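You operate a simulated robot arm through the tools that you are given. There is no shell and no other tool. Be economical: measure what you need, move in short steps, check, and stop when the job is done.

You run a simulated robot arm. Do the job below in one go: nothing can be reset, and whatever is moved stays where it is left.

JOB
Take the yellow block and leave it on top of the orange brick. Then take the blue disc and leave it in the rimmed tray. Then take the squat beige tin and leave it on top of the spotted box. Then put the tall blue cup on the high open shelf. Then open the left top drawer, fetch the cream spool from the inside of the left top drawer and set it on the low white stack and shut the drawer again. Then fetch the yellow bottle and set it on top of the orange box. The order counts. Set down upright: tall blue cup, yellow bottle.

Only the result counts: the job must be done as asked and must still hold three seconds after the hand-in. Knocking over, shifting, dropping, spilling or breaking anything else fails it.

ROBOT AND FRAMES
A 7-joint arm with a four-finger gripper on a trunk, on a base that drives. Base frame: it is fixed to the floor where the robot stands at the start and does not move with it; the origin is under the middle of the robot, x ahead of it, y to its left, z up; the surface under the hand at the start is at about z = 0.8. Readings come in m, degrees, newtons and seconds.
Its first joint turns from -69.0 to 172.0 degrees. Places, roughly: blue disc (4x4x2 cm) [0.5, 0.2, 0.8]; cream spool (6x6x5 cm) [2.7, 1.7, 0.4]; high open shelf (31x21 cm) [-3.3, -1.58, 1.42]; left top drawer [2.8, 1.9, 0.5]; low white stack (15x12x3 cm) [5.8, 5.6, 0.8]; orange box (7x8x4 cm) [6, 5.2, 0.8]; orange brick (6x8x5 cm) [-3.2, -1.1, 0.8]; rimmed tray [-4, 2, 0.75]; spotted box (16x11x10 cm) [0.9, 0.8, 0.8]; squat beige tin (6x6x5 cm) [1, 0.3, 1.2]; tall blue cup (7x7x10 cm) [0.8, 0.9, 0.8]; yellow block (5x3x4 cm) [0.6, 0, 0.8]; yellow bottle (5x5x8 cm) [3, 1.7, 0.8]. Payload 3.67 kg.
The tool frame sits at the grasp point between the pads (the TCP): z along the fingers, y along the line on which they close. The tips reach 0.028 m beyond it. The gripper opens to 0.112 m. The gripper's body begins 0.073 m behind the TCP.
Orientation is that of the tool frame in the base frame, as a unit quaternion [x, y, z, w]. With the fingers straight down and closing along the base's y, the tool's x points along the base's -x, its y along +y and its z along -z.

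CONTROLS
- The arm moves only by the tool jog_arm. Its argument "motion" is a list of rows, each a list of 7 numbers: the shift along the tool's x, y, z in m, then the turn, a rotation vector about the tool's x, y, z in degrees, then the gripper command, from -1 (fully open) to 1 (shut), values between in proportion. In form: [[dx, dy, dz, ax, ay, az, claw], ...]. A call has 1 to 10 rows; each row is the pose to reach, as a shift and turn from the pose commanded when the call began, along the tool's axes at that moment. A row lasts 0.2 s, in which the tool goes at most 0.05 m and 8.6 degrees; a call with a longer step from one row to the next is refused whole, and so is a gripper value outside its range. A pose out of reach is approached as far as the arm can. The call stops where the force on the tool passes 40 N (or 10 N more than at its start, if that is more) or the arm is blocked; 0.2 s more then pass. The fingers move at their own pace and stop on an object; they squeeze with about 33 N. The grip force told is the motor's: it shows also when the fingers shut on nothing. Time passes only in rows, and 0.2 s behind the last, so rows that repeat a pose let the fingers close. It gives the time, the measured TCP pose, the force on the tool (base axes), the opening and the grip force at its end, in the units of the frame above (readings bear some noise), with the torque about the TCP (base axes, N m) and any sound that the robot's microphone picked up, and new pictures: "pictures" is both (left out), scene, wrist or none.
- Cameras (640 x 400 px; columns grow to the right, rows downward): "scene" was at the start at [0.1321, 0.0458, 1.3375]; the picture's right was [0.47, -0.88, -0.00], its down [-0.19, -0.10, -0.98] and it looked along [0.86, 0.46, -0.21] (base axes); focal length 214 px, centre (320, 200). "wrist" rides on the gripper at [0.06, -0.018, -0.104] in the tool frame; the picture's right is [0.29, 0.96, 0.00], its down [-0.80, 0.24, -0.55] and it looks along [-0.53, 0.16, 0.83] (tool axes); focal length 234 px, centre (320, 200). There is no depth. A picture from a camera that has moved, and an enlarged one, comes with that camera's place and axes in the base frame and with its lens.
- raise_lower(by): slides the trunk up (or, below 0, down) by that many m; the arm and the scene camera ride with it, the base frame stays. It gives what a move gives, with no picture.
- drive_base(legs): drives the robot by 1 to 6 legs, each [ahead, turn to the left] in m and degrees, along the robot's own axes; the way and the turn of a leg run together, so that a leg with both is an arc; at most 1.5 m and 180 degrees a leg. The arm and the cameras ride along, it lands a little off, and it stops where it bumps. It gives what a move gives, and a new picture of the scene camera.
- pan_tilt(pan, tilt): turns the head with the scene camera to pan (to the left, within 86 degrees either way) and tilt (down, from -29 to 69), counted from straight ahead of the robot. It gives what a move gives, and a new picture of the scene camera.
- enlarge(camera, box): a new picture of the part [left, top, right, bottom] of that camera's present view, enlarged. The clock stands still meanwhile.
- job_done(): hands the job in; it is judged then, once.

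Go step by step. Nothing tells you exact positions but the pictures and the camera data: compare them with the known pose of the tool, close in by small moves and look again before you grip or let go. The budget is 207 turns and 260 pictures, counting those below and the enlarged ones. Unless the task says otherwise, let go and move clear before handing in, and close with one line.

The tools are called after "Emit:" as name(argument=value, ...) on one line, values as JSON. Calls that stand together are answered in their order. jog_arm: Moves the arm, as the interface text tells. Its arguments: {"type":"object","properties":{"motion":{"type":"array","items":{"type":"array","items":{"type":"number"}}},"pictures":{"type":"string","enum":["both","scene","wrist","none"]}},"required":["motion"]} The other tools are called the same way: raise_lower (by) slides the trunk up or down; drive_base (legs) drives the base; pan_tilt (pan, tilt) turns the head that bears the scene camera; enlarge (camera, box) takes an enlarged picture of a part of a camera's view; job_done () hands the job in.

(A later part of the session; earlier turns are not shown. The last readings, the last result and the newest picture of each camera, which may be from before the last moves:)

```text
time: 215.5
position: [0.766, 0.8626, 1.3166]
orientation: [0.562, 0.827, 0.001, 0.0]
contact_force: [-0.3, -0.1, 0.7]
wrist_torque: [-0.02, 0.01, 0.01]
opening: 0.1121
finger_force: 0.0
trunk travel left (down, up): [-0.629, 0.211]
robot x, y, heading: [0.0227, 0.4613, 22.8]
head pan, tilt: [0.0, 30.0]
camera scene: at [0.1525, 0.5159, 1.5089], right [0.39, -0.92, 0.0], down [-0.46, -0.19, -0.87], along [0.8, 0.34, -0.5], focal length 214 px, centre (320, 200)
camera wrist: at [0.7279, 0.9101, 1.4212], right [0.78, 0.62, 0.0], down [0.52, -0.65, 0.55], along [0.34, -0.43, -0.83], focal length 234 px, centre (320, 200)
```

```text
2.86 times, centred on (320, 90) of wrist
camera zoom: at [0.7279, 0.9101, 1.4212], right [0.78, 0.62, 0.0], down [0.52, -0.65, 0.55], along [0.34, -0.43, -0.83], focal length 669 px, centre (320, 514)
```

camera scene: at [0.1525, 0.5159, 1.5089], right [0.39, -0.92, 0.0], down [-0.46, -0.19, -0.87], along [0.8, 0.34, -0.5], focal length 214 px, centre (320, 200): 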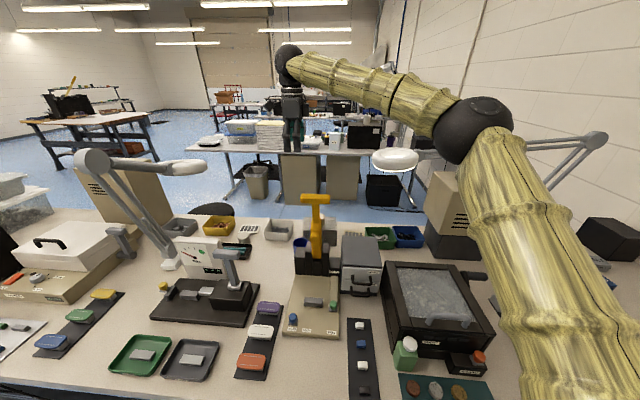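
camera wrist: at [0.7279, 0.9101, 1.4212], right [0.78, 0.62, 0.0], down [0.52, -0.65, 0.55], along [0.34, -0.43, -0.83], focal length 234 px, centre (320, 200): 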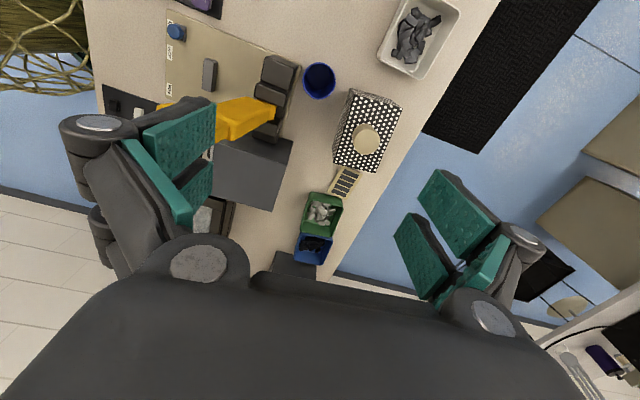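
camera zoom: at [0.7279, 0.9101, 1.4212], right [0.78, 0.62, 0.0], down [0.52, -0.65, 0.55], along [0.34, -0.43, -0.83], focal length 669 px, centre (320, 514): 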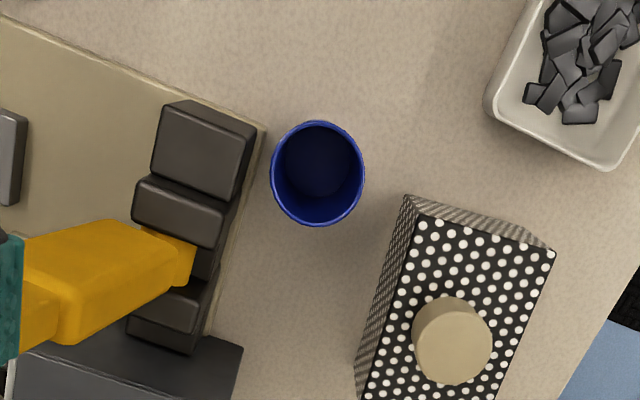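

The cup is at (0.762, 0.863), beside the hammer. Since it must go into a roofed shelf, I'll grip it with a 45° tilted tool from the aisle behind the table. I retract and drive around the left end of the table.

Emit:
jog_arm(motion=[[0, 0, -0.045, 0, 0, 0, -0.6], [0, 0, -0.09, 0, 0, 0, -0.6], [-0.006, -0.048, -0.09, 0, 0, 0, -0.6], [-0.011, -0.097, -0.09, 0, 0, 0, -0.6], [-0.017, -0.145, -0.09, 0, 0, 0, -0.6], [-0.022, -0.194, -0.09, 0, 0, 0, -0.6], [-0.028, -0.242, -0.09, 0, 0, 0, -0.6], [-0.034, -0.29, -0.09, 0, 0, 0, -0.6], [-0.04, -0.339, -0.09, 0, 0, 0, -0.6], [-0.045, -0.387, -0.09, 0, 0, 0, -0.6]], pictures="none")

Emit:
drive_base(legs=[[-0.5, 0], [0, 90], [1.25, 0], [1.2, 0], [0, -90]])

```text
time: 217.7
position: [0.4246, 0.6758, 1.407]
orientation: [0.561, 0.828, 0.002, -0.001]
contact_force: [-1.1, -0.7, 0.4]
wrist_torque: [0.03, -0.03, 0.0]
opening: 0.0896
finger_force: 0.0
trunk travel left (down, up): [-0.629, 0.211]
robot x, y, heading: [0.0239, 0.4569, 22.8]
head pan, tilt: [0.0, 30.0]
```

```text
time: 240.0
position: [-1.0025, 2.7807, 1.406]
orientation: [0.553, 0.833, 0.0, -0.001]
contact_force: [0.0, 0.2, -0.5]
wrist_torque: [0.01, -0.01, 0.01]
opening: 0.0896
finger_force: 0.0
trunk travel left (down, up): [-0.629, 0.211]
robot x, y, heading: [-1.3999, 2.5562, 24.2]
head pan, tilt: [0.0, 30.0]
camera scene: at [-1.2717, 2.6134, 1.5089], right [0.41, -0.91, 0.0], down [-0.46, -0.2, -0.87], along [0.79, 0.35, -0.5], focal length 214 px, centre (320, 200)
```

scene: 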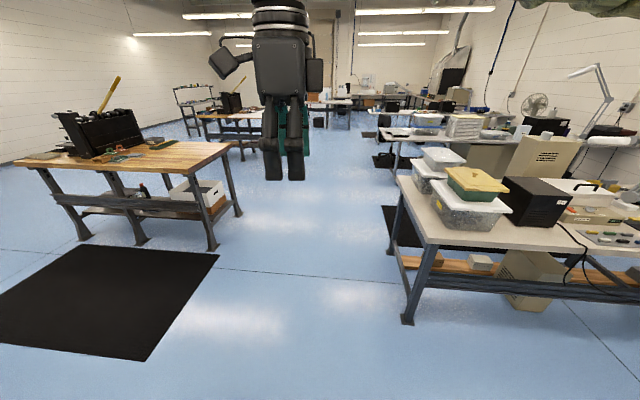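

The corridor is clear. I drive 2.4 m forward and then turn right to view the aisle.

Emit:
drive_base(legs=[[0, -2], [1.2, 0], [1.2, 0], [0, -90]])

```text
time: 256.1
position: [1.0632, 3.0549, 1.4065]
orientation: [0.982, 0.189, 0.001, 0.0]
contact_force: [-0.7, 0.0, 0.3]
wrist_torque: [0.04, 0.03, 0.0]
opening: 0.0896
finger_force: 0.0
trunk travel left (down, up): [-0.629, 0.211]
robot x, y, heading: [0.8406, 3.4607, -67.1]
head pan, tilt: [0.0, 30.0]
camera scene: at [0.8989, 3.3284, 1.5089], right [-0.92, -0.39, 0.0], down [-0.19, 0.46, -0.87], along [0.34, -0.8, -0.5], focal length 214 px, centre (320, 200)
```

scene: 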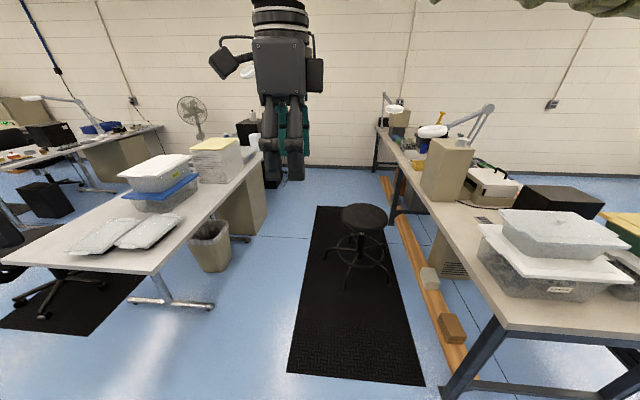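

A stool leaves only ~0.6 m in the aisle, which is too risky. I go back to the front; there I'll grip the cup from above with the wrist tilted away from the hammer, and re-grasp it later near the shelf.

Emit:
drive_base(legs=[[0, 90], [-1.2, 0], [-1.25, 0], [0, -90], [1.2, 0], [1.25, 0]])

```text
time: 287.2
position: [-0.1617, -0.1664, 1.4044]
orientation: [0.981, 0.194, 0.0, 0.0]
contact_force: [-0.5, -0.2, -0.4]
wrist_torque: [0.04, 0.01, -0.01]
opening: 0.0896
finger_force: 0.0
trunk travel left (down, up): [-0.629, 0.211]
robot x, y, heading: [-0.3825, 0.2298, -66.6]
head pan, tilt: [0.0, 30.0]
camera scene: at [-0.3292, 0.1049, 1.5088], right [-0.92, -0.4, 0.0], down [-0.2, 0.46, -0.87], along [0.35, -0.79, -0.5], focal length 214 px, centre (320, 200)
```

scene: 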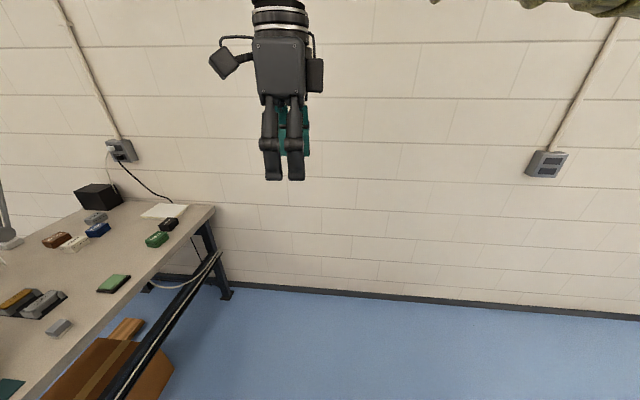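

Emit:
drive_base(legs=[[0, 89.5], [0.46, 0]])

Emit:
jog_arm(motion=[[0, 0, 0, 0, 0, -8.5, -0.8], [0, 0, 0, 0, 0, -17, -0.8], [0, 0, 0, 0, 0, -25.5, -0.8], [0, 0, 0, 0, 0, -34, -0.8], [0, 0, 0, 0, 0, -42.5, -0.8], [0, 0, 0, 0, 0, -51, -0.8], [0, 0, 0, 0, 0, -59.5, -0.8], [0, 0, 0, 0, 0, -68, -0.8], [0, 0, 0, 0, 0, -76.5, -0.8], [0, 0, 0, 0, 0, -85, -0.8]], pictures="none")

Emit:
jog_arm(motion=[[0, 0, 0, 0, 0, -4, -0.8], [0, 0, 0, 0, 0, -4, -0.8]], pictures="none")

```text
time: 293.7
position: [0.4519, 0.6073, 1.4056]
orientation: [0.573, 0.82, -0.001, -0.002]
contact_force: [0.5, 0.0, 0.3]
wrist_torque: [0.02, 0.03, 0.0]
opening: 0.0895
finger_force: 0.2
trunk travel left (down, up): [-0.629, 0.211]
robot x, y, heading: [0.0436, 0.4, 21.1]
head pan, tilt: [0.0, 30.0]
camera scene: at [0.1746, 0.4537, 1.5088], right [0.36, -0.93, 0.0], down [-0.47, -0.18, -0.87], along [0.81, 0.31, -0.5], focal length 214 px, centre (320, 200)
```

scene: 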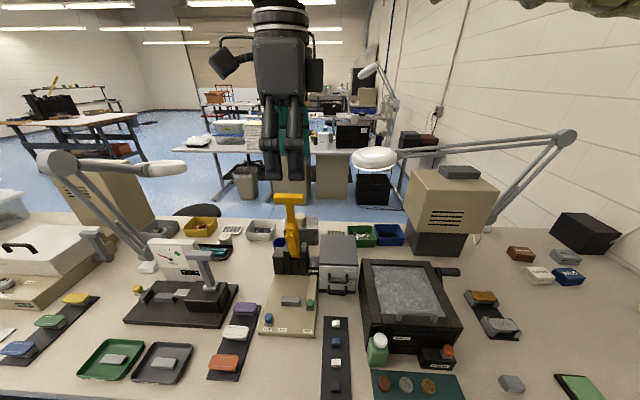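

```text
time: 295.9
position: [0.451, 0.609, 1.4064]
orientation: [-0.133, 0.991, 0.001, 0.0]
contact_force: [0.1, 0.0, 0.0]
wrist_torque: [0.02, 0.01, 0.01]
opening: 0.1006
finger_force: 0.2
trunk travel left (down, up): [-0.629, 0.211]
robot x, y, heading: [0.0412, 0.3986, 21.1]
head pan, tilt: [0.0, 30.0]
```

```text
time: 296.5
position: [0.4493, 0.6069, 1.4055]
orientation: [-0.166, 0.986, 0.001, 0.0]
contact_force: [-0.3, 0.6, 0.1]
wrist_torque: [0.02, -0.01, 0.03]
opening: 0.101
finger_force: 0.0
trunk travel left (down, up): [-0.629, 0.211]
robot x, y, heading: [0.0444, 0.403, 21.5]
head pan, tilt: [0.0, 30.0]
```

Now I move above the cup while tilting the fingers 22° so the wrist leans to the back, away from the hammer.

Emit:
jog_arm(motion=[[-0.042, 0.0155, 0, 0, 2.5, 0, -0.8], [-0.084, 0.031, 0, 0, 5, 0, -0.8], [-0.126, 0.0467, 0, 0, 7.5, 0, -0.8], [-0.168, 0.062, 0, 0, 10, 0, -0.8], [-0.211, 0.0778, 0, 0, 12.5, 0, -0.8], [-0.253, 0.0933, 0, 0, 15, 0, -0.8], [-0.295, 0.109, 0, 0, 17.5, 0, -0.8], [-0.337, 0.124, 0, 0, 20, 0, -0.8], [-0.379, 0.14, 0, 0, 22, 0, -0.8]], pictures="both")

```text
time: 298.5
position: [0.7279, 0.8214, 1.4024]
orientation: [-0.162, 0.972, -0.024, -0.168]
contact_force: [2.3, -0.7, -1.1]
wrist_torque: [0.09, 0.15, -0.07]
opening: 0.1007
finger_force: 0.1
out of reach, approached as far as the arm can: row 8, 9
trunk travel left (down, up): [-0.629, 0.211]
robot x, y, heading: [0.0418, 0.4004, 21.3]
head pan, tilt: [0.0, 30.0]
camera scene: at [0.1807, 0.449, 1.5083], right [0.36, -0.93, 0.0], down [-0.47, -0.18, -0.86], along [0.8, 0.31, -0.5], focal length 214 px, centre (320, 200)
camera wrist: at [0.7134, 0.796, 1.5199], right [-0.57, 0.82, 0.1], down [0.81, 0.53, 0.26], along [0.15, 0.23, -0.96], focal length 234 px, centre (320, 200)
```

scene: 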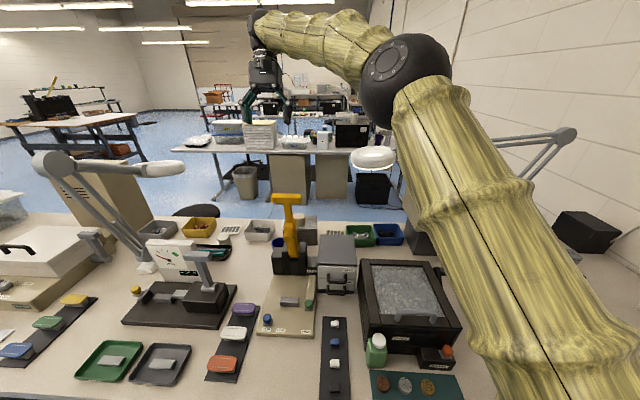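
wrist: 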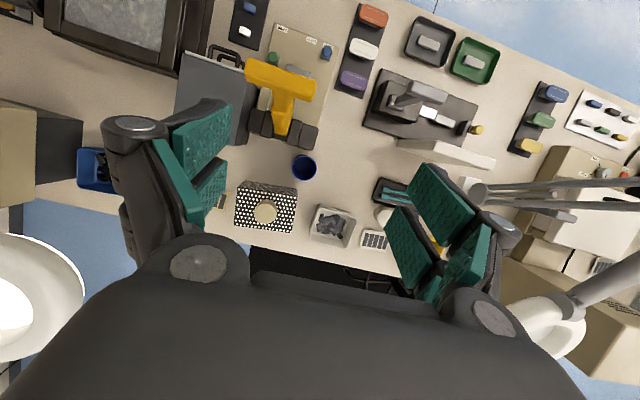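

Slightly out of reach this high; lower the wrist gains reach. I descend 0.12 (still above the hammer) and look at where it goes.

Emit:
jog_arm(motion=[[-0.0134, 0, 0.0377, 0, 0, 0, -0.8], [-0.0268, -0.0006, 0.0754, 0, 0, 0, -0.8], [-0.0401, -0.001, 0.113, 0, 0, 0, -0.8]], pictures="none")

```text
time: 299.3
position: [0.7163, 0.8234, 1.2832]
orientation: [-0.163, 0.968, -0.03, -0.189]
contact_force: [1.0, -0.8, 0.2]
wrist_torque: [0.04, 0.05, -0.02]
opening: 0.1005
finger_force: 0.1
trunk travel left (down, up): [-0.629, 0.211]
robot x, y, heading: [0.0428, 0.3977, 21.1]
head pan, tilt: [0.0, 30.0]
```

Emit:
jog_arm(motion=[[-0.026, 0.011, -0.0105, 0, 0, 0, -0.8], [-0.0517, 0.0216, -0.0209, 0, 0, 0, -0.8]], pictures="both")

```text
time: 299.9
position: [0.7569, 0.862, 1.2873]
orientation: [-0.162, 0.968, -0.032, -0.187]
contact_force: [-1.0, 0.4, 0.7]
wrist_torque: [0.0, -0.11, 0.04]
opening: 0.1009
finger_force: 0.1
trunk travel left (down, up): [-0.629, 0.211]
robot x, y, heading: [0.0466, 0.4009, 21.1]
head pan, tilt: [0.0, 30.0]
camera scene: at [0.1712, 0.4549, 1.5091], right [0.36, -0.93, 0.0], down [-0.46, -0.18, -0.87], along [0.81, 0.31, -0.5], focal length 214 px, centre (320, 200)
camera wrist: at [0.7479, 0.8397, 1.4047], right [-0.57, 0.82, 0.11], down [0.82, 0.54, 0.22], along [0.12, 0.21, -0.97], focal length 234 px, centre (320, 200)
```

scene: 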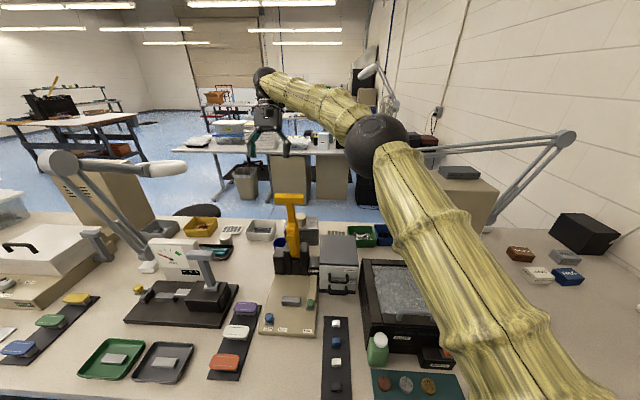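
wrist: 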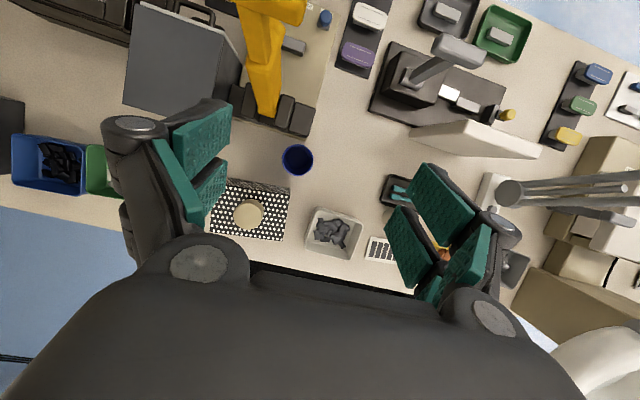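

Cup stays at (0.763, 0.861). I descend in stages, watching forearm vs hammer.

Emit:
jog_arm(motion=[[-0.018, -0.003, 0.035, 0, 0, 0, -0.5], [-0.033, -0.003, 0.07, 0, 0, 0, -0.4], [-0.047, -0.003, 0.105, 0, 0, 0, -0.4], [-0.061, -0.003, 0.138, 0, 0, 0, -0.4]], pictures="both")

Emit:
enlarge(camera="scene", box=[210, 80, 410, 280])

```text
time: 300.9
position: [0.7643, 0.8606, 1.1327]
orientation: [-0.164, 0.968, -0.031, -0.189]
contact_force: [-0.5, 0.8, 0.6]
wrist_torque: [-0.03, 0.02, 0.0]
opening: 0.0784
finger_force: 0.1
trunk travel left (down, up): [-0.629, 0.211]
robot x, y, heading: [0.0414, 0.4013, 21.1]
head pan, tilt: [0.0, 30.0]
camera scene: at [0.1742, 0.4538, 1.5089], right [0.36, -0.93, 0.0], down [-0.47, -0.18, -0.87], along [0.81, 0.31, -0.5], focal length 214 px, centre (320, 200)
camera wrist: at [0.755, 0.8374, 1.2506], right [-0.57, 0.82, 0.11], down [0.82, 0.54, 0.21], along [0.12, 0.21, -0.97], focal length 234 px, centre (320, 200)
```

scene: 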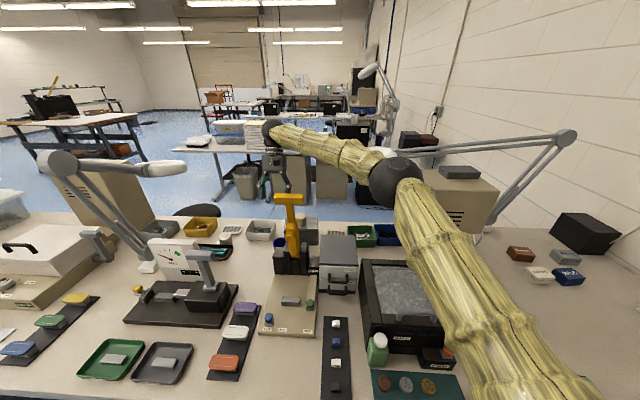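
wrist: 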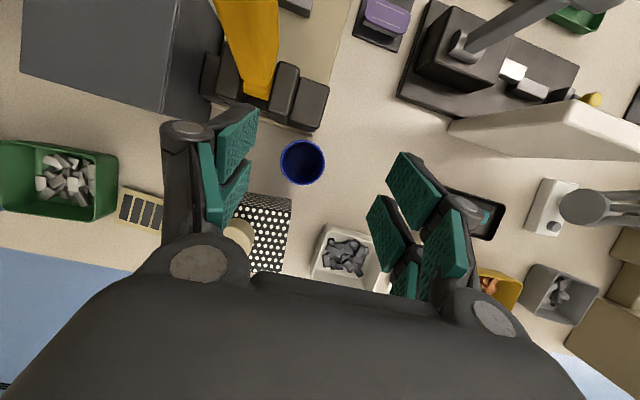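

```text
2.00 times, centred on (310, 180) of scene
camera zoom: at [0.1742, 0.4538, 1.5089], right [0.36, -0.93, 0.0], down [-0.47, -0.18, -0.87], along [0.81, 0.31, -0.5], focal length 429 px, centre (340, 240)
```

zoom: 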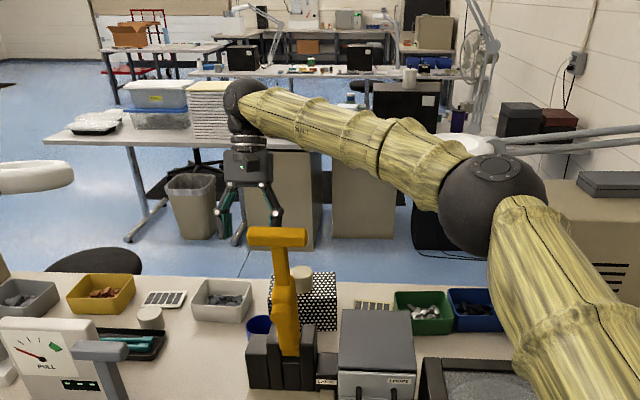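

Projected clearances are fine (forearm passes ~7 cm behind the hammer). I descend another 0.16.

Emit:
jog_arm(motion=[[-0.015, -0.001, 0.037, 0, 0, 0, -0.5], [-0.03, -0.002, 0.074, 0, 0, 0, -0.5], [-0.045, -0.002, 0.111, 0, 0, 0, -0.5], [-0.06, -0.002, 0.148, 0, 0, 0, -0.5]], pictures="both")

Emit:
enlarge(camera="scene", box=[210, 120, 410, 280])

```text
time: 301.9
position: [0.7645, 0.8609, 0.9745]
orientation: [-0.162, 0.968, -0.031, -0.188]
contact_force: [0.5, -0.4, 0.7]
wrist_torque: [-0.04, 0.01, 0.01]
opening: 0.0837
finger_force: 0.0
trunk travel left (down, up): [-0.629, 0.211]
robot x, y, heading: [0.0434, 0.4009, 21.2]
head pan, tilt: [0.0, 30.0]
camera scene: at [0.1743, 0.454, 1.5089], right [0.36, -0.93, 0.0], down [-0.47, -0.18, -0.87], along [0.81, 0.31, -0.5], focal length 214 px, centre (320, 200)
camera wrist: at [0.7546, 0.8376, 1.092], right [-0.57, 0.82, 0.11], down [0.82, 0.54, 0.21], along [0.12, 0.21, -0.97], focal length 234 px, centre (320, 200)
```

scene: 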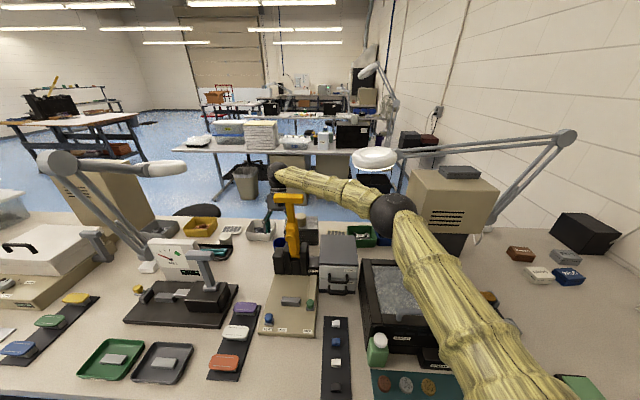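
wrist: 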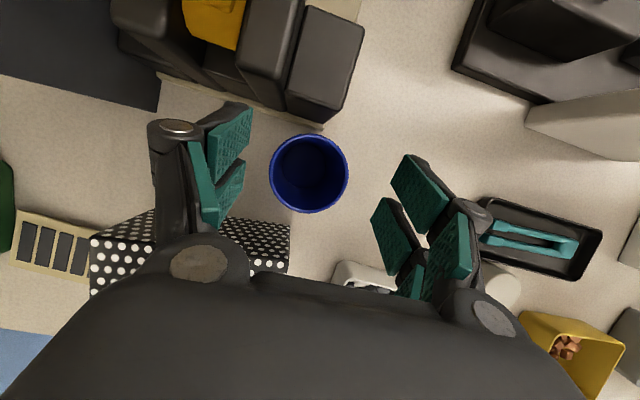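

```text
2.50 times, centred on (310, 200) of scene
camera zoom: at [0.1743, 0.454, 1.5089], right [0.36, -0.93, 0.0], down [-0.47, -0.18, -0.87], along [0.81, 0.31, -0.5], focal length 536 px, centre (345, 200)
```

zoom: 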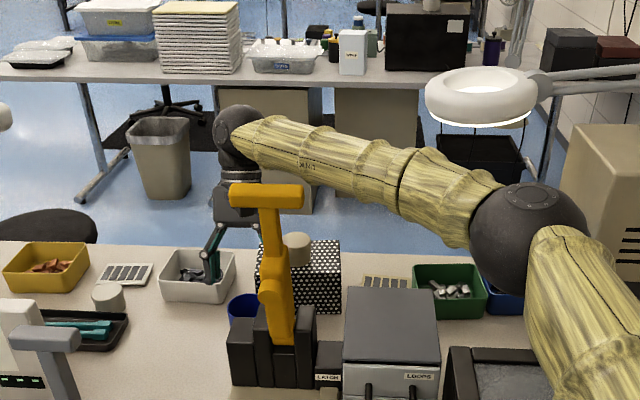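

Alignment is good. I descend to the grasp height.

Emit:
jog_arm(motion=[[-0.0135, -0.002, 0.033, 0, 0, 0, -0.5], [-0.0255, -0.002, 0.063, 0, 0, 0, -0.5], [-0.034, -0.002, 0.084, 0, 0, 0, -0.5], [-0.04, -0.002, 0.098, 0, 0, 0, -0.5]], pictures="wrist")

```text
time: 302.9
position: [0.7658, 0.8585, 0.8688]
orientation: [-0.164, 0.968, -0.031, -0.188]
contact_force: [0.0, 0.1, -0.4]
wrist_torque: [0.01, 0.01, -0.01]
opening: 0.0841
finger_force: 0.1
trunk travel left (down, up): [-0.629, 0.211]
robot x, y, heading: [0.0442, 0.4019, 21.4]
head pan, tilt: [0.0, 30.0]
camera wrist: at [0.7562, 0.835, 0.9875], right [-0.57, 0.82, 0.11], down [0.82, 0.54, 0.22], along [0.12, 0.21, -0.97], focal length 234 px, centre (320, 200)
```

wrist: 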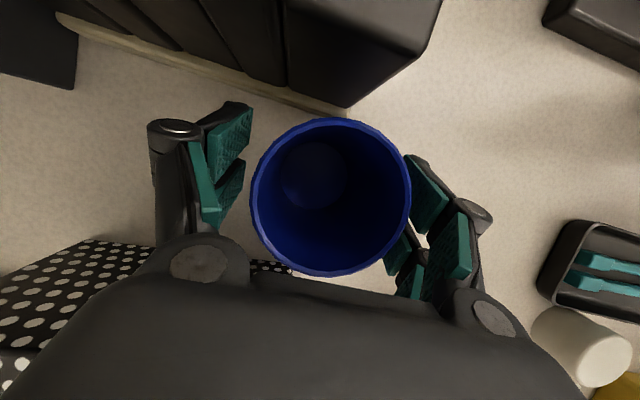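

The cup is between the pads. I close and check.

Emit:
jog_arm(motion=[[0, 0, 0, 0, 0, 0, -0.2], [0, 0, 0, 0, 0, 0, 0.1], [0, 0, 0, 0, 0, 0, 0.4], [0, 0, 0, 0, 0, 0, 0.6], [0, 0, 0, 0, 0, 0, 0.6]], pictures="wrist")

```text
time: 304.1
position: [0.7653, 0.8585, 0.8692]
orientation: [-0.162, 0.968, -0.03, -0.188]
contact_force: [-0.7, 0.0, 0.2]
wrist_torque: [-0.01, -0.03, -0.01]
opening: 0.0644
finger_force: 33.2
trunk travel left (down, up): [-0.629, 0.211]
robot x, y, heading: [0.0419, 0.4011, 21.3]
head pan, tilt: [0.0, 30.0]
camera wrist: at [0.7563, 0.8347, 0.9877], right [-0.57, 0.82, 0.11], down [0.82, 0.54, 0.22], along [0.12, 0.21, -0.97], focal length 234 px, centre (320, 200)
```

wrist: 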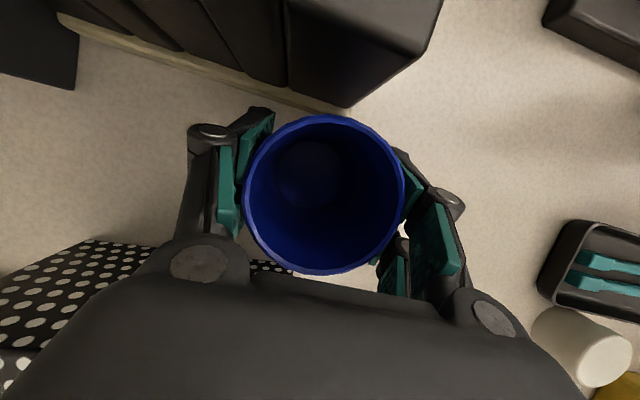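

Cup gripped. I lift it straight up, then raise the trunk to clear the hammer well before retracting.

Emit:
jog_arm(motion=[[0.0075, 0, -0.0185, 0, 0, 0, 0.6], [0.0225, 0, -0.0556, 0, 0, 0, 0.6], [0.039, 0, -0.0965, 0, 0, 0, 0.6], [0.0555, 0, -0.137, 0, 0, 0, 0.6], [0.072, 0, -0.178, 0, 0, 0, 0.6], [0.0885, 0, -0.219, 0, 0, 0, 0.6], [0.105, 0, -0.26, 0, 0, 0, 0.6], [0.1215, 0, -0.3, 0, 0, 0, 0.6], [0.138, 0, -0.341, 0, 0, 0, 0.6], [0.15, 0, -0.371, 0, 0, 0, 0.6]], pictures="scene")

Emit:
raise_lower(by=0.15)

```text
time: 306.3
position: [0.7646, 0.8578, 1.2708]
orientation: [-0.163, 0.968, -0.031, -0.189]
contact_force: [-0.3, -0.7, -0.5]
wrist_torque: [-0.01, -0.05, 0.02]
opening: 0.0644
finger_force: 33.1
trunk travel left (down, up): [-0.629, 0.211]
robot x, y, heading: [0.0429, 0.3992, 21.3]
head pan, tilt: [0.0, 30.0]
camera scene: at [0.1724, 0.4538, 1.5089], right [0.36, -0.93, 0.0], down [-0.47, -0.18, -0.87], along [0.81, 0.31, -0.5], focal length 214 px, centre (320, 200)
```

scene: 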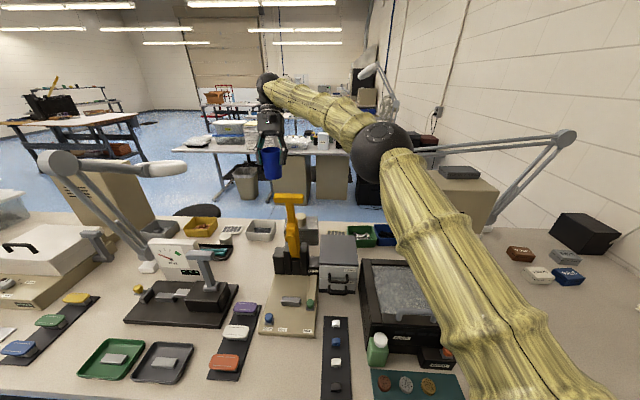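

```text
time: 308.1
position: [0.7673, 0.8572, 1.4192]
orientation: [-0.162, 0.968, -0.03, -0.189]
contact_force: [0.0, -0.3, -0.8]
wrist_torque: [0.0, 0.0, -0.03]
opening: 0.0644
finger_force: 32.7
trunk travel left (down, up): [-0.779, 0.061]
robot x, y, heading: [0.0414, 0.3986, 21.3]
head pan, tilt: [0.0, 30.0]
```

The cup is high and clear. I retract it and drive to the desk below the shelf.

Emit:
jog_arm(motion=[[0.0406, -0.0102, 0.0164, 0, 0, 0, 0.6], [0.081, -0.0205, 0.0328, 0, 0, 0, 0.6], [0.1217, -0.0307, 0.0492, 0, 0, 0, 0.6], [0.1623, -0.041, 0.0656, 0, 0, 0, 0.6], [0.203, -0.0512, 0.082, 0, 0, 0, 0.6], [0.2434, -0.0615, 0.0984, 0, 0, 0, 0.6], [0.284, -0.0717, 0.1148, 0, 0, 0, 0.6], [0.3246, -0.082, 0.1312, 0, 0, 0, 0.6]], pictures="wrist")

Emit:
drive_base(legs=[[-0.3, 0], [0, 174], [1.15, 0], [1.15, 0], [0, 6]])

```text
time: 309.9
position: [0.461, 0.6636, 1.4204]
orientation: [-0.162, 0.968, -0.03, -0.189]
contact_force: [-1.8, -0.3, 1.0]
wrist_torque: [0.03, -0.06, 0.02]
opening: 0.0643
finger_force: 33.0
trunk travel left (down, up): [-0.779, 0.061]
robot x, y, heading: [0.0396, 0.4002, 21.2]
head pan, tilt: [0.0, 30.0]
camera wrist: at [0.4497, 0.6409, 1.5394], right [-0.56, 0.82, 0.11], down [0.82, 0.54, 0.22], along [0.12, 0.21, -0.97], focal length 234 px, centre (320, 200)
```

wrist: 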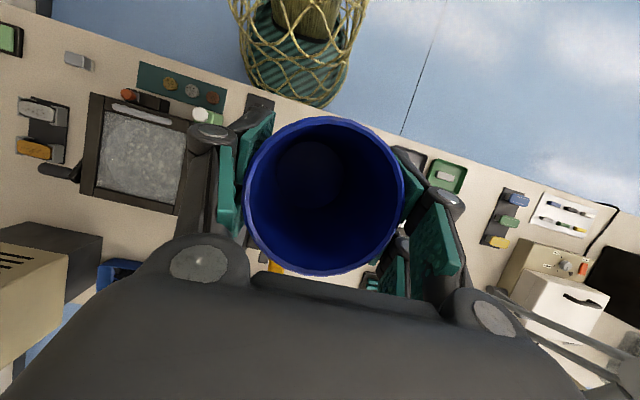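

```text
time: 330.4
position: [-2.9263, -0.3911, 1.4189]
orientation: [0.973, 0.131, 0.19, -0.025]
contact_force: [-0.9, -1.4, -0.7]
wrist_torque: [0.03, -0.02, 0.02]
opening: 0.0654
finger_force: 33.0
trunk travel left (down, up): [-0.779, 0.061]
robot x, y, heading: [-2.4917, -0.1518, -162.1]
head pan, tilt: [0.0, 30.0]
camera scene: at [-2.6271, -0.1933, 1.6588], right [-0.3, 0.95, 0.0], down [0.48, 0.15, -0.87], along [-0.83, -0.26, -0.5], focal length 214 px, centre (320, 200)
```

scene: 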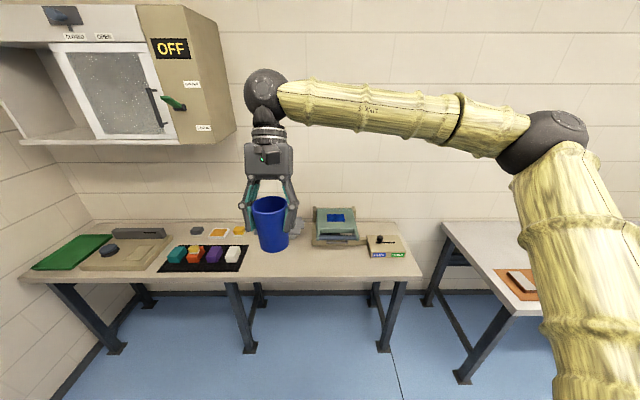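

I'm a bit off to the right; I correct toward the free spot on the desk, right of the black mat.

Emit:
drive_base(legs=[[0, 29], [0.4, 0], [0, -25]])

Emit:
pan_tilt(pan=0, tilt=50)

```text
time: 335.6
position: [-3.1864, -0.7099, 1.4211]
orientation: [0.968, 0.163, 0.189, -0.03]
contact_force: [-0.1, 1.7, -0.8]
wrist_torque: [-0.03, 0.03, -0.01]
opening: 0.0651
finger_force: 33.2
trunk travel left (down, up): [-0.779, 0.061]
robot x, y, heading: [-2.7682, -0.4465, -158.6]
head pan, tilt: [0.0, 30.0]
camera scene: at [-2.8999, -0.4937, 1.6589], right [-0.36, 0.93, 0.0], down [0.47, 0.18, -0.87], along [-0.81, -0.31, -0.5], focal length 214 px, centre (320, 200)
```

scene: 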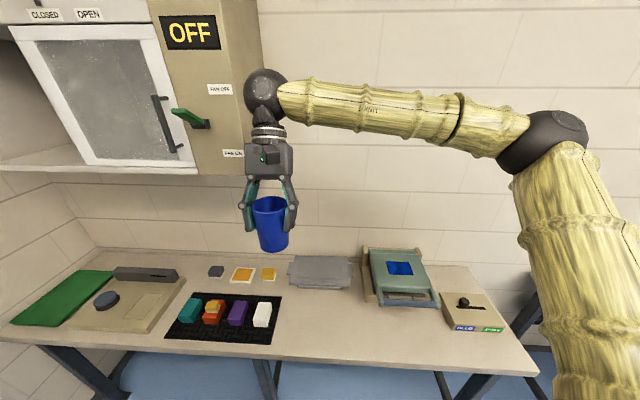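

```text
time: 336.4
position: [-3.1879, -0.7105, 1.4201]
orientation: [0.968, 0.162, 0.188, -0.031]
contact_force: [-1.0, -0.5, 0.1]
wrist_torque: [0.03, 0.0, 0.01]
opening: 0.0654
finger_force: 32.8
trunk travel left (down, up): [-0.779, 0.061]
robot x, y, heading: [-2.7657, -0.4437, -158.9]
head pan, tilt: [0.0, 50.0]
camera scene: at [-2.8877, -0.4896, 1.6294], right [-0.36, 0.93, 0.0], down [0.71, 0.28, -0.64], along [-0.6, -0.23, -0.77], focal length 214 px, centre (320, 200)
```

scene: 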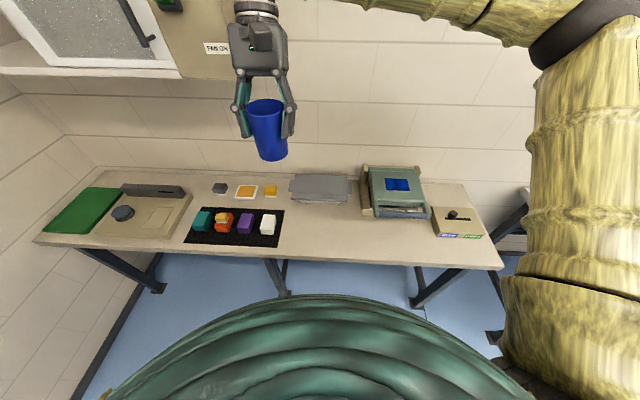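

I lower the trunk and then bring the cup over the free spot (-3.385, -0.66).

Emit:
raise_lower(by=-0.35)

Emit:
jog_arm(motion=[[-0.0378, -0.0187, 0.018, 0, 0, 0, 0.6], [-0.0756, -0.0373, 0.0359, 0, 0, 0, 0.6], [-0.1133, -0.056, 0.0538, 0, 0, 0, 0.6], [-0.1511, -0.0747, 0.0718, 0, 0, 0, 0.6], [-0.1889, -0.0933, 0.0897, 0, 0, 0, 0.6], [-0.2267, -0.112, 0.1077, 0, 0, 0, 0.6]], pictures="both")

```text
time: 339.9
position: [-3.1869, -0.7104, 1.07]
orientation: [0.968, 0.163, 0.189, -0.031]
contact_force: [-0.3, 0.3, -0.5]
wrist_torque: [0.0, -0.02, -0.01]
opening: 0.0649
finger_force: 33.3
trunk travel left (down, up): [-0.429, 0.411]
robot x, y, heading: [-2.7682, -0.4452, -158.8]
head pan, tilt: [0.0, 50.0]
```

```text
time: 341.2
position: [-3.3863, -0.6602, 0.8846]
orientation: [0.968, 0.164, 0.188, -0.03]
contact_force: [-1.1, 0.7, -0.1]
wrist_torque: [-0.03, 0.02, -0.01]
opening: 0.0651
finger_force: 33.0
trunk travel left (down, up): [-0.429, 0.411]
robot x, y, heading: [-2.7697, -0.4456, -158.8]
head pan, tilt: [0.0, 50.0]
camera scene: at [-2.8884, -0.4888, 1.2793], right [-0.36, 0.93, 0.0], down [0.71, 0.28, -0.64], along [-0.6, -0.23, -0.77], focal length 214 px, centre (320, 200)
camera wrist: at [-3.3761, -0.638, 1.0032], right [0.57, -0.82, 0.11], down [-0.82, -0.54, 0.22], along [-0.12, -0.21, -0.97], focal length 234 px, centre (320, 200)
```

scene: 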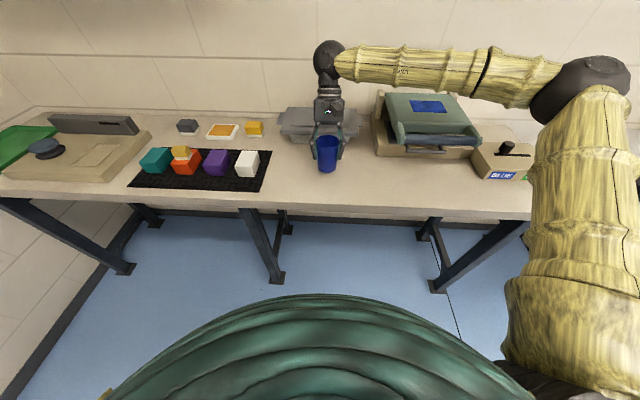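
wrist: 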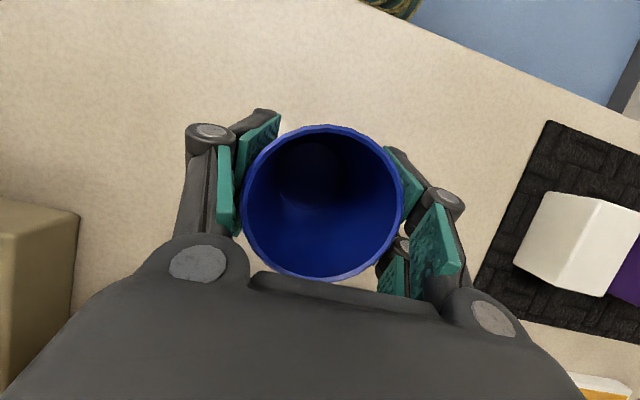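

Now I lower gently to contact.

Emit:
jog_arm(motion=[[-0.003, 0, 0.0074, 0, 0, 0, 0.6], [-0.0045, 0, 0.011, 0, 0, 0, 0.6], [-0.0056, 0, 0.0139, 0, 0, 0, 0.6], [-0.0064, 0, 0.0157, 0, 0, 0, 0.6], [-0.0071, 0, 0.0176, 0, 0, 0, 0.6], [-0.0079, 0, 0.0194, 0, 0, 0, 0.6]], pictures="none")

```text
time: 342.6
position: [-3.3821, -0.6598, 0.8674]
orientation: [0.968, 0.164, 0.187, -0.03]
contact_force: [2.3, 3.0, 28.7]
wrist_torque: [-0.02, 0.59, -0.13]
opening: 0.0653
finger_force: 33.2
trunk travel left (down, up): [-0.429, 0.411]
robot x, y, heading: [-2.7701, -0.446, -158.6]
head pan, tilt: [0.0, 50.0]
```

Emit:
jog_arm(motion=[[0.0012, 0, -0.003, 0, 0, 0, 0.3], [0.0012, 0, -0.003, 0, 0, 0, -0.2], [0.0012, 0, -0.003, 0, 0, 0, -0.6], [0.0012, 0, -0.003, 0, 0, 0, -0.7], [0.0012, 0, -0.025, 0, 0, 0, -0.7], [0.0012, 0, -0.065, 0, 0, 0, -0.7], [0.0012, 0, -0.105, 0, 0, 0, -0.7], [0.0012, 0, -0.15, 0, 0, 0, -0.7], [0.0012, 0, -0.195, 0, 0, 0, -0.7]], pictures="wrist")

Emit:
enlarge(camera="scene", box=[250, 60, 420, 220])

```text
time: 344.6
position: [-3.4503, -0.6836, 1.0475]
orientation: [0.968, 0.163, 0.189, -0.031]
contact_force: [0.2, -0.3, 0.4]
wrist_torque: [0.02, 0.0, 0.06]
opening: 0.0952
finger_force: 0.0
trunk travel left (down, up): [-0.429, 0.411]
robot x, y, heading: [-2.7687, -0.4454, -158.7]
head pan, tilt: [0.0, 50.0]
camera wrist: at [-3.4414, -0.6619, 1.165], right [0.57, -0.82, 0.11], down [-0.82, -0.54, 0.21], along [-0.12, -0.21, -0.97], focal length 234 px, centre (320, 200)
```

wrist: 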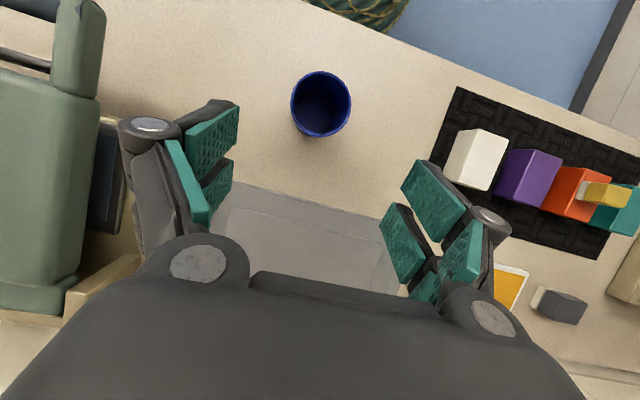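

```text
2.50 times, centred on (335, 140) of scene
camera zoom: at [-2.8872, -0.4894, 1.2793], right [-0.36, 0.93, 0.0], down [0.71, 0.28, -0.64], along [-0.6, -0.23, -0.77], focal length 536 px, centre (282, 350)
```

zoom: 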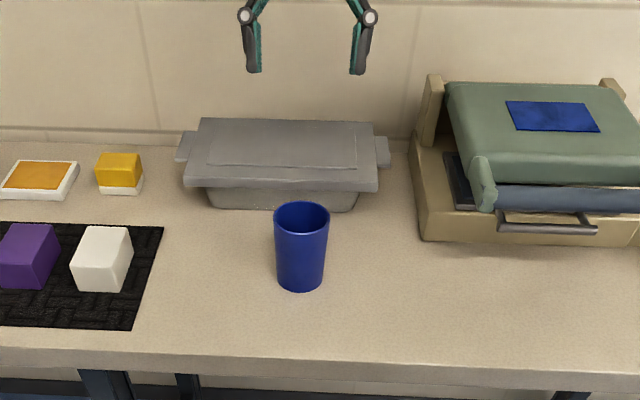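

The cup stands upright and free. I back up 0.12 m for room, then flip the tool to point forward and down (50° from vertical).

Emit:
drive_base(legs=[[-0.12, 0]])

Emit:
jog_arm(motion=[[0.004, 0, -0.002, 0, -8, 0, -0.7], [0.008, 0, -0.004, 0, -16, 0, -0.7], [0.012, 0, -0.006, 0, -24, 0, -0.7], [0.016, 0, -0.008, 0, -32, 0, -0.7], [0.02, 0, -0.01, 0, -40, 0, -0.7], [0.024, 0, -0.012, 0, -48, 0, -0.7], [0.028, 0, -0.014, 0, -56, 0, -0.7], [0.032, 0, -0.016, 0, -64, 0, -0.7], [0.036, 0, -0.018, 0, -72, 0, -0.7]], pictures="both")

```text
time: 345.9
position: [-3.3353, -0.6402, 1.0475]
orientation: [0.968, 0.163, 0.187, -0.03]
contact_force: [0.4, -0.3, 0.7]
wrist_torque: [-0.01, 0.05, 0.02]
opening: 0.0954
finger_force: 0.1
trunk travel left (down, up): [-0.429, 0.411]
robot x, y, heading: [-2.6524, -0.3962, -158.8]
head pan, tilt: [0.0, 50.0]
camera scene: at [-2.7717, -0.4445, 1.2796], right [-0.36, 0.93, 0.0], down [0.71, 0.28, -0.64], along [-0.6, -0.23, -0.77], focal length 214 px, centre (320, 200)
```

scene: 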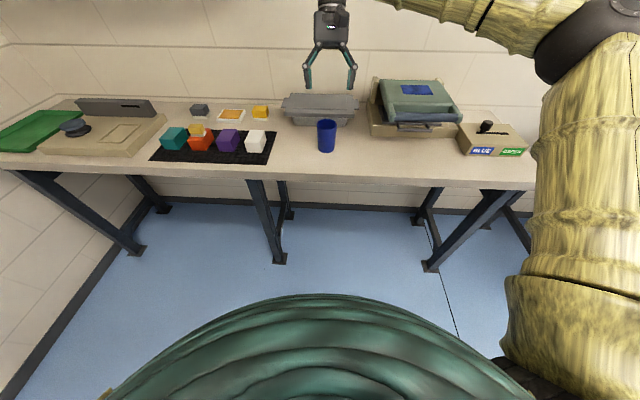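

```text
time: 347.9
position: [-3.3108, -0.63, 1.0767]
orientation: [0.894, 0.15, -0.417, 0.071]
contact_force: [-0.4, 0.4, 0.3]
wrist_torque: [-0.04, -0.03, -0.02]
opening: 0.0952
finger_force: 0.1
trunk travel left (down, up): [-0.429, 0.411]
robot x, y, heading: [-2.6526, -0.3988, -158.7]
head pan, tilt: [0.0, 50.0]
camera scene: at [-2.7725, -0.4449, 1.2794], right [-0.36, 0.93, 0.0], down [0.71, 0.28, -0.64], along [-0.6, -0.23, -0.77], focal length 214 px, centre (320, 200)
camera wrist: at [-3.2055, -0.5754, 1.0974], right [0.49, -0.84, -0.22], down [0.0, -0.25, 0.97], along [-0.87, -0.47, -0.13], focal length 234 px, centre (320, 200)
```

scene: 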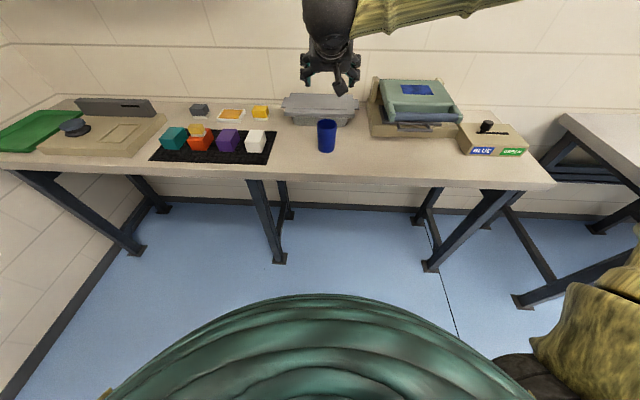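
wrist: 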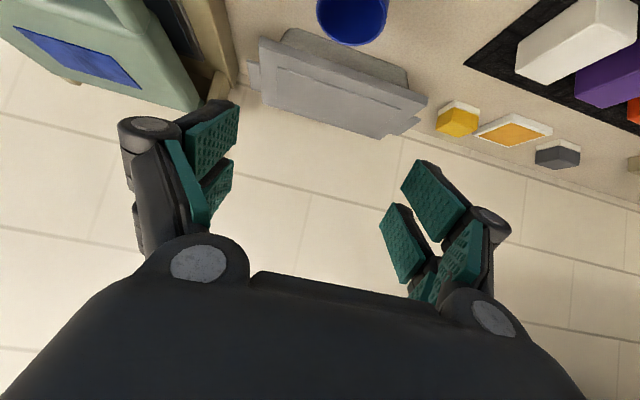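

Tool now points forward/down. I descend to the pre-grasp position in front of the cup.

Emit:
jog_arm(motion=[[0.028, 0.001, 0.0227, 0, 0, 0, -0.7], [0.056, 0.002, 0.0453, 0, 0, 0, -0.7], [0.084, 0.003, 0.068, 0, 0, 0, -0.7], [0.112, 0.003, 0.0906, 0, 0, 0, -0.7]], pictures="both")

Emit:
enlarge(camera="scene", box=[270, 80, 400, 180])

```text
time: 348.9
position: [-3.3088, -0.6331, 0.9325]
orientation: [0.894, 0.151, -0.417, 0.072]
contact_force: [0.9, -0.2, -0.3]
wrist_torque: [0.03, 0.02, 0.01]
opening: 0.0949
finger_force: 0.0
trunk travel left (down, up): [-0.429, 0.411]
robot x, y, heading: [-2.655, -0.4024, -158.8]
head pan, tilt: [0.0, 50.0]
camera scene: at [-2.7729, -0.4454, 1.2794], right [-0.36, 0.93, 0.0], down [0.71, 0.28, -0.64], along [-0.6, -0.23, -0.77], focal length 214 px, centre (320, 200)
camera wrist: at [-3.2033, -0.5787, 0.9533], right [0.49, -0.84, -0.22], down [0.0, -0.25, 0.97], along [-0.87, -0.47, -0.13], focal length 234 px, centre (320, 200)
```

scene: 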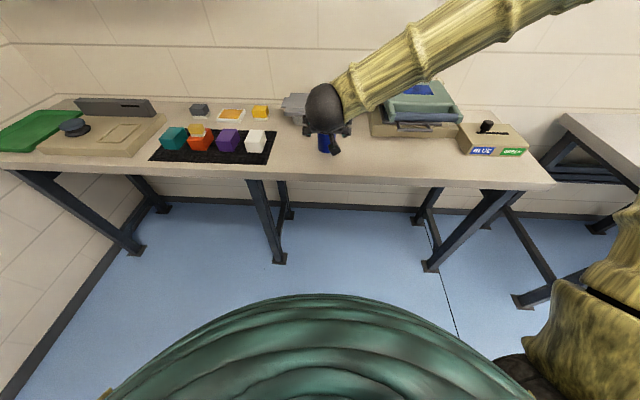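
wrist: 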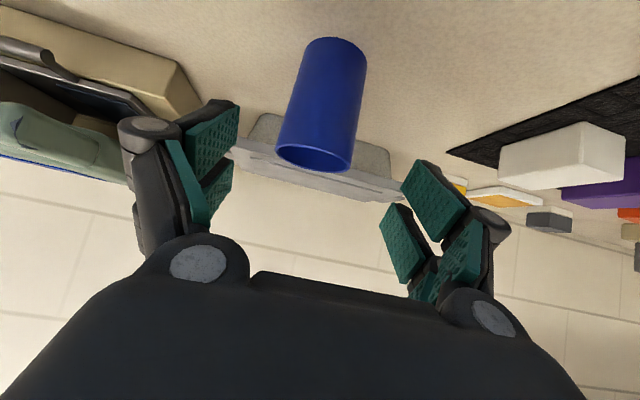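

```text
4.00 times, centred on (335, 130) of scene
camera zoom: at [-2.7729, -0.4454, 1.2794], right [-0.36, 0.93, 0.0], down [0.71, 0.28, -0.64], along [-0.6, -0.23, -0.77], focal length 858 px, centre (260, 480)
```

zoom: 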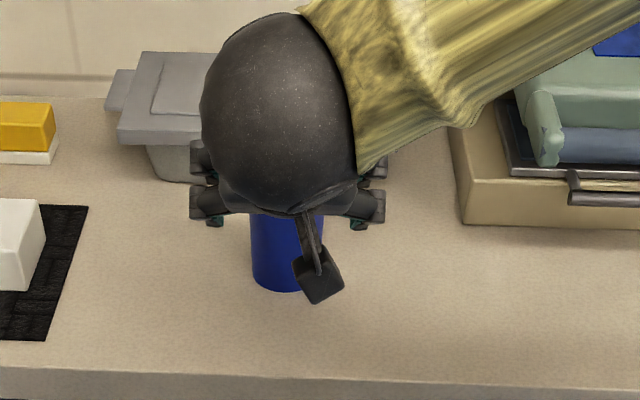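

Well centred. I advance 0.11 m along the tool axis and close.

Emit:
jog_arm(motion=[[0, 0, 0.035, 0, 0, 0, -0.7], [0, 0, 0.07, 0, 0, 0, -0.7], [0, 0, 0.095, 0, 0, 0, -0.7], [0, 0, 0.108, 0, 0, 0, -0.7], [0, 0, 0.108, 0, 0, 0, -0.3], [0, 0, 0.108, 0, 0, 0, 0.1], [0, 0, 0.108, 0, 0, 0, 0.5], [0, 0, 0.108, 0, 0, 0, 0.7], [0, 0, 0.108, 0, 0, 0, 0.7]], pictures="both")

```text
time: 350.9
position: [-3.3876, -0.6605, 0.863]
orientation: [0.894, 0.15, -0.416, 0.071]
contact_force: [-0.2, 0.1, -0.2]
wrist_torque: [-0.03, 0.0, -0.01]
opening: 0.0646
finger_force: 33.0
trunk travel left (down, up): [-0.429, 0.411]
robot x, y, heading: [-2.6549, -0.4008, -158.6]
head pan, tilt: [0.0, 50.0]
camera scene: at [-2.773, -0.4449, 1.2793], right [-0.36, 0.93, 0.0], down [0.71, 0.28, -0.64], along [-0.6, -0.23, -0.77], focal length 214 px, centre (320, 200)
camera wrist: at [-3.2819, -0.6054, 0.8835], right [0.49, -0.84, -0.22], down [-0.01, -0.25, 0.97], along [-0.87, -0.47, -0.13], focal length 234 px, centre (320, 200)
```

scene: 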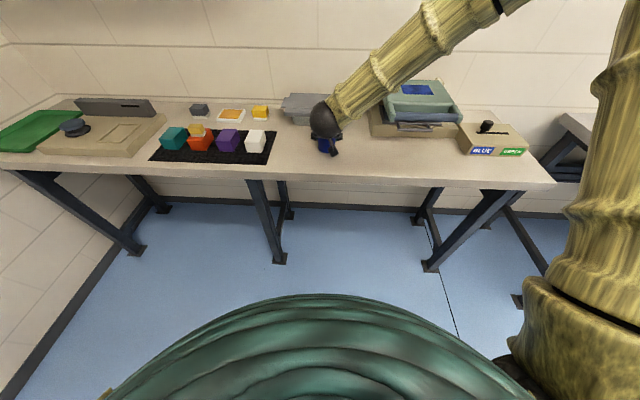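
wrist: 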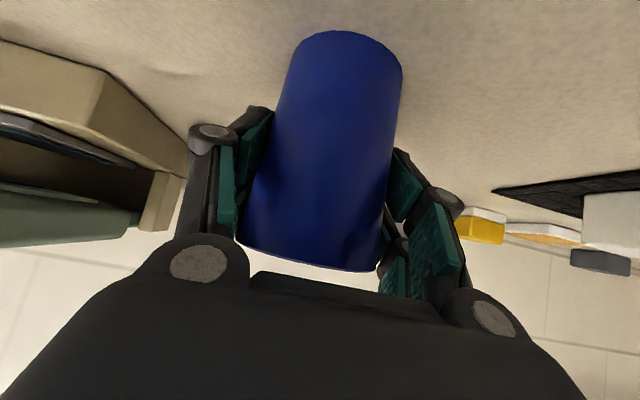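

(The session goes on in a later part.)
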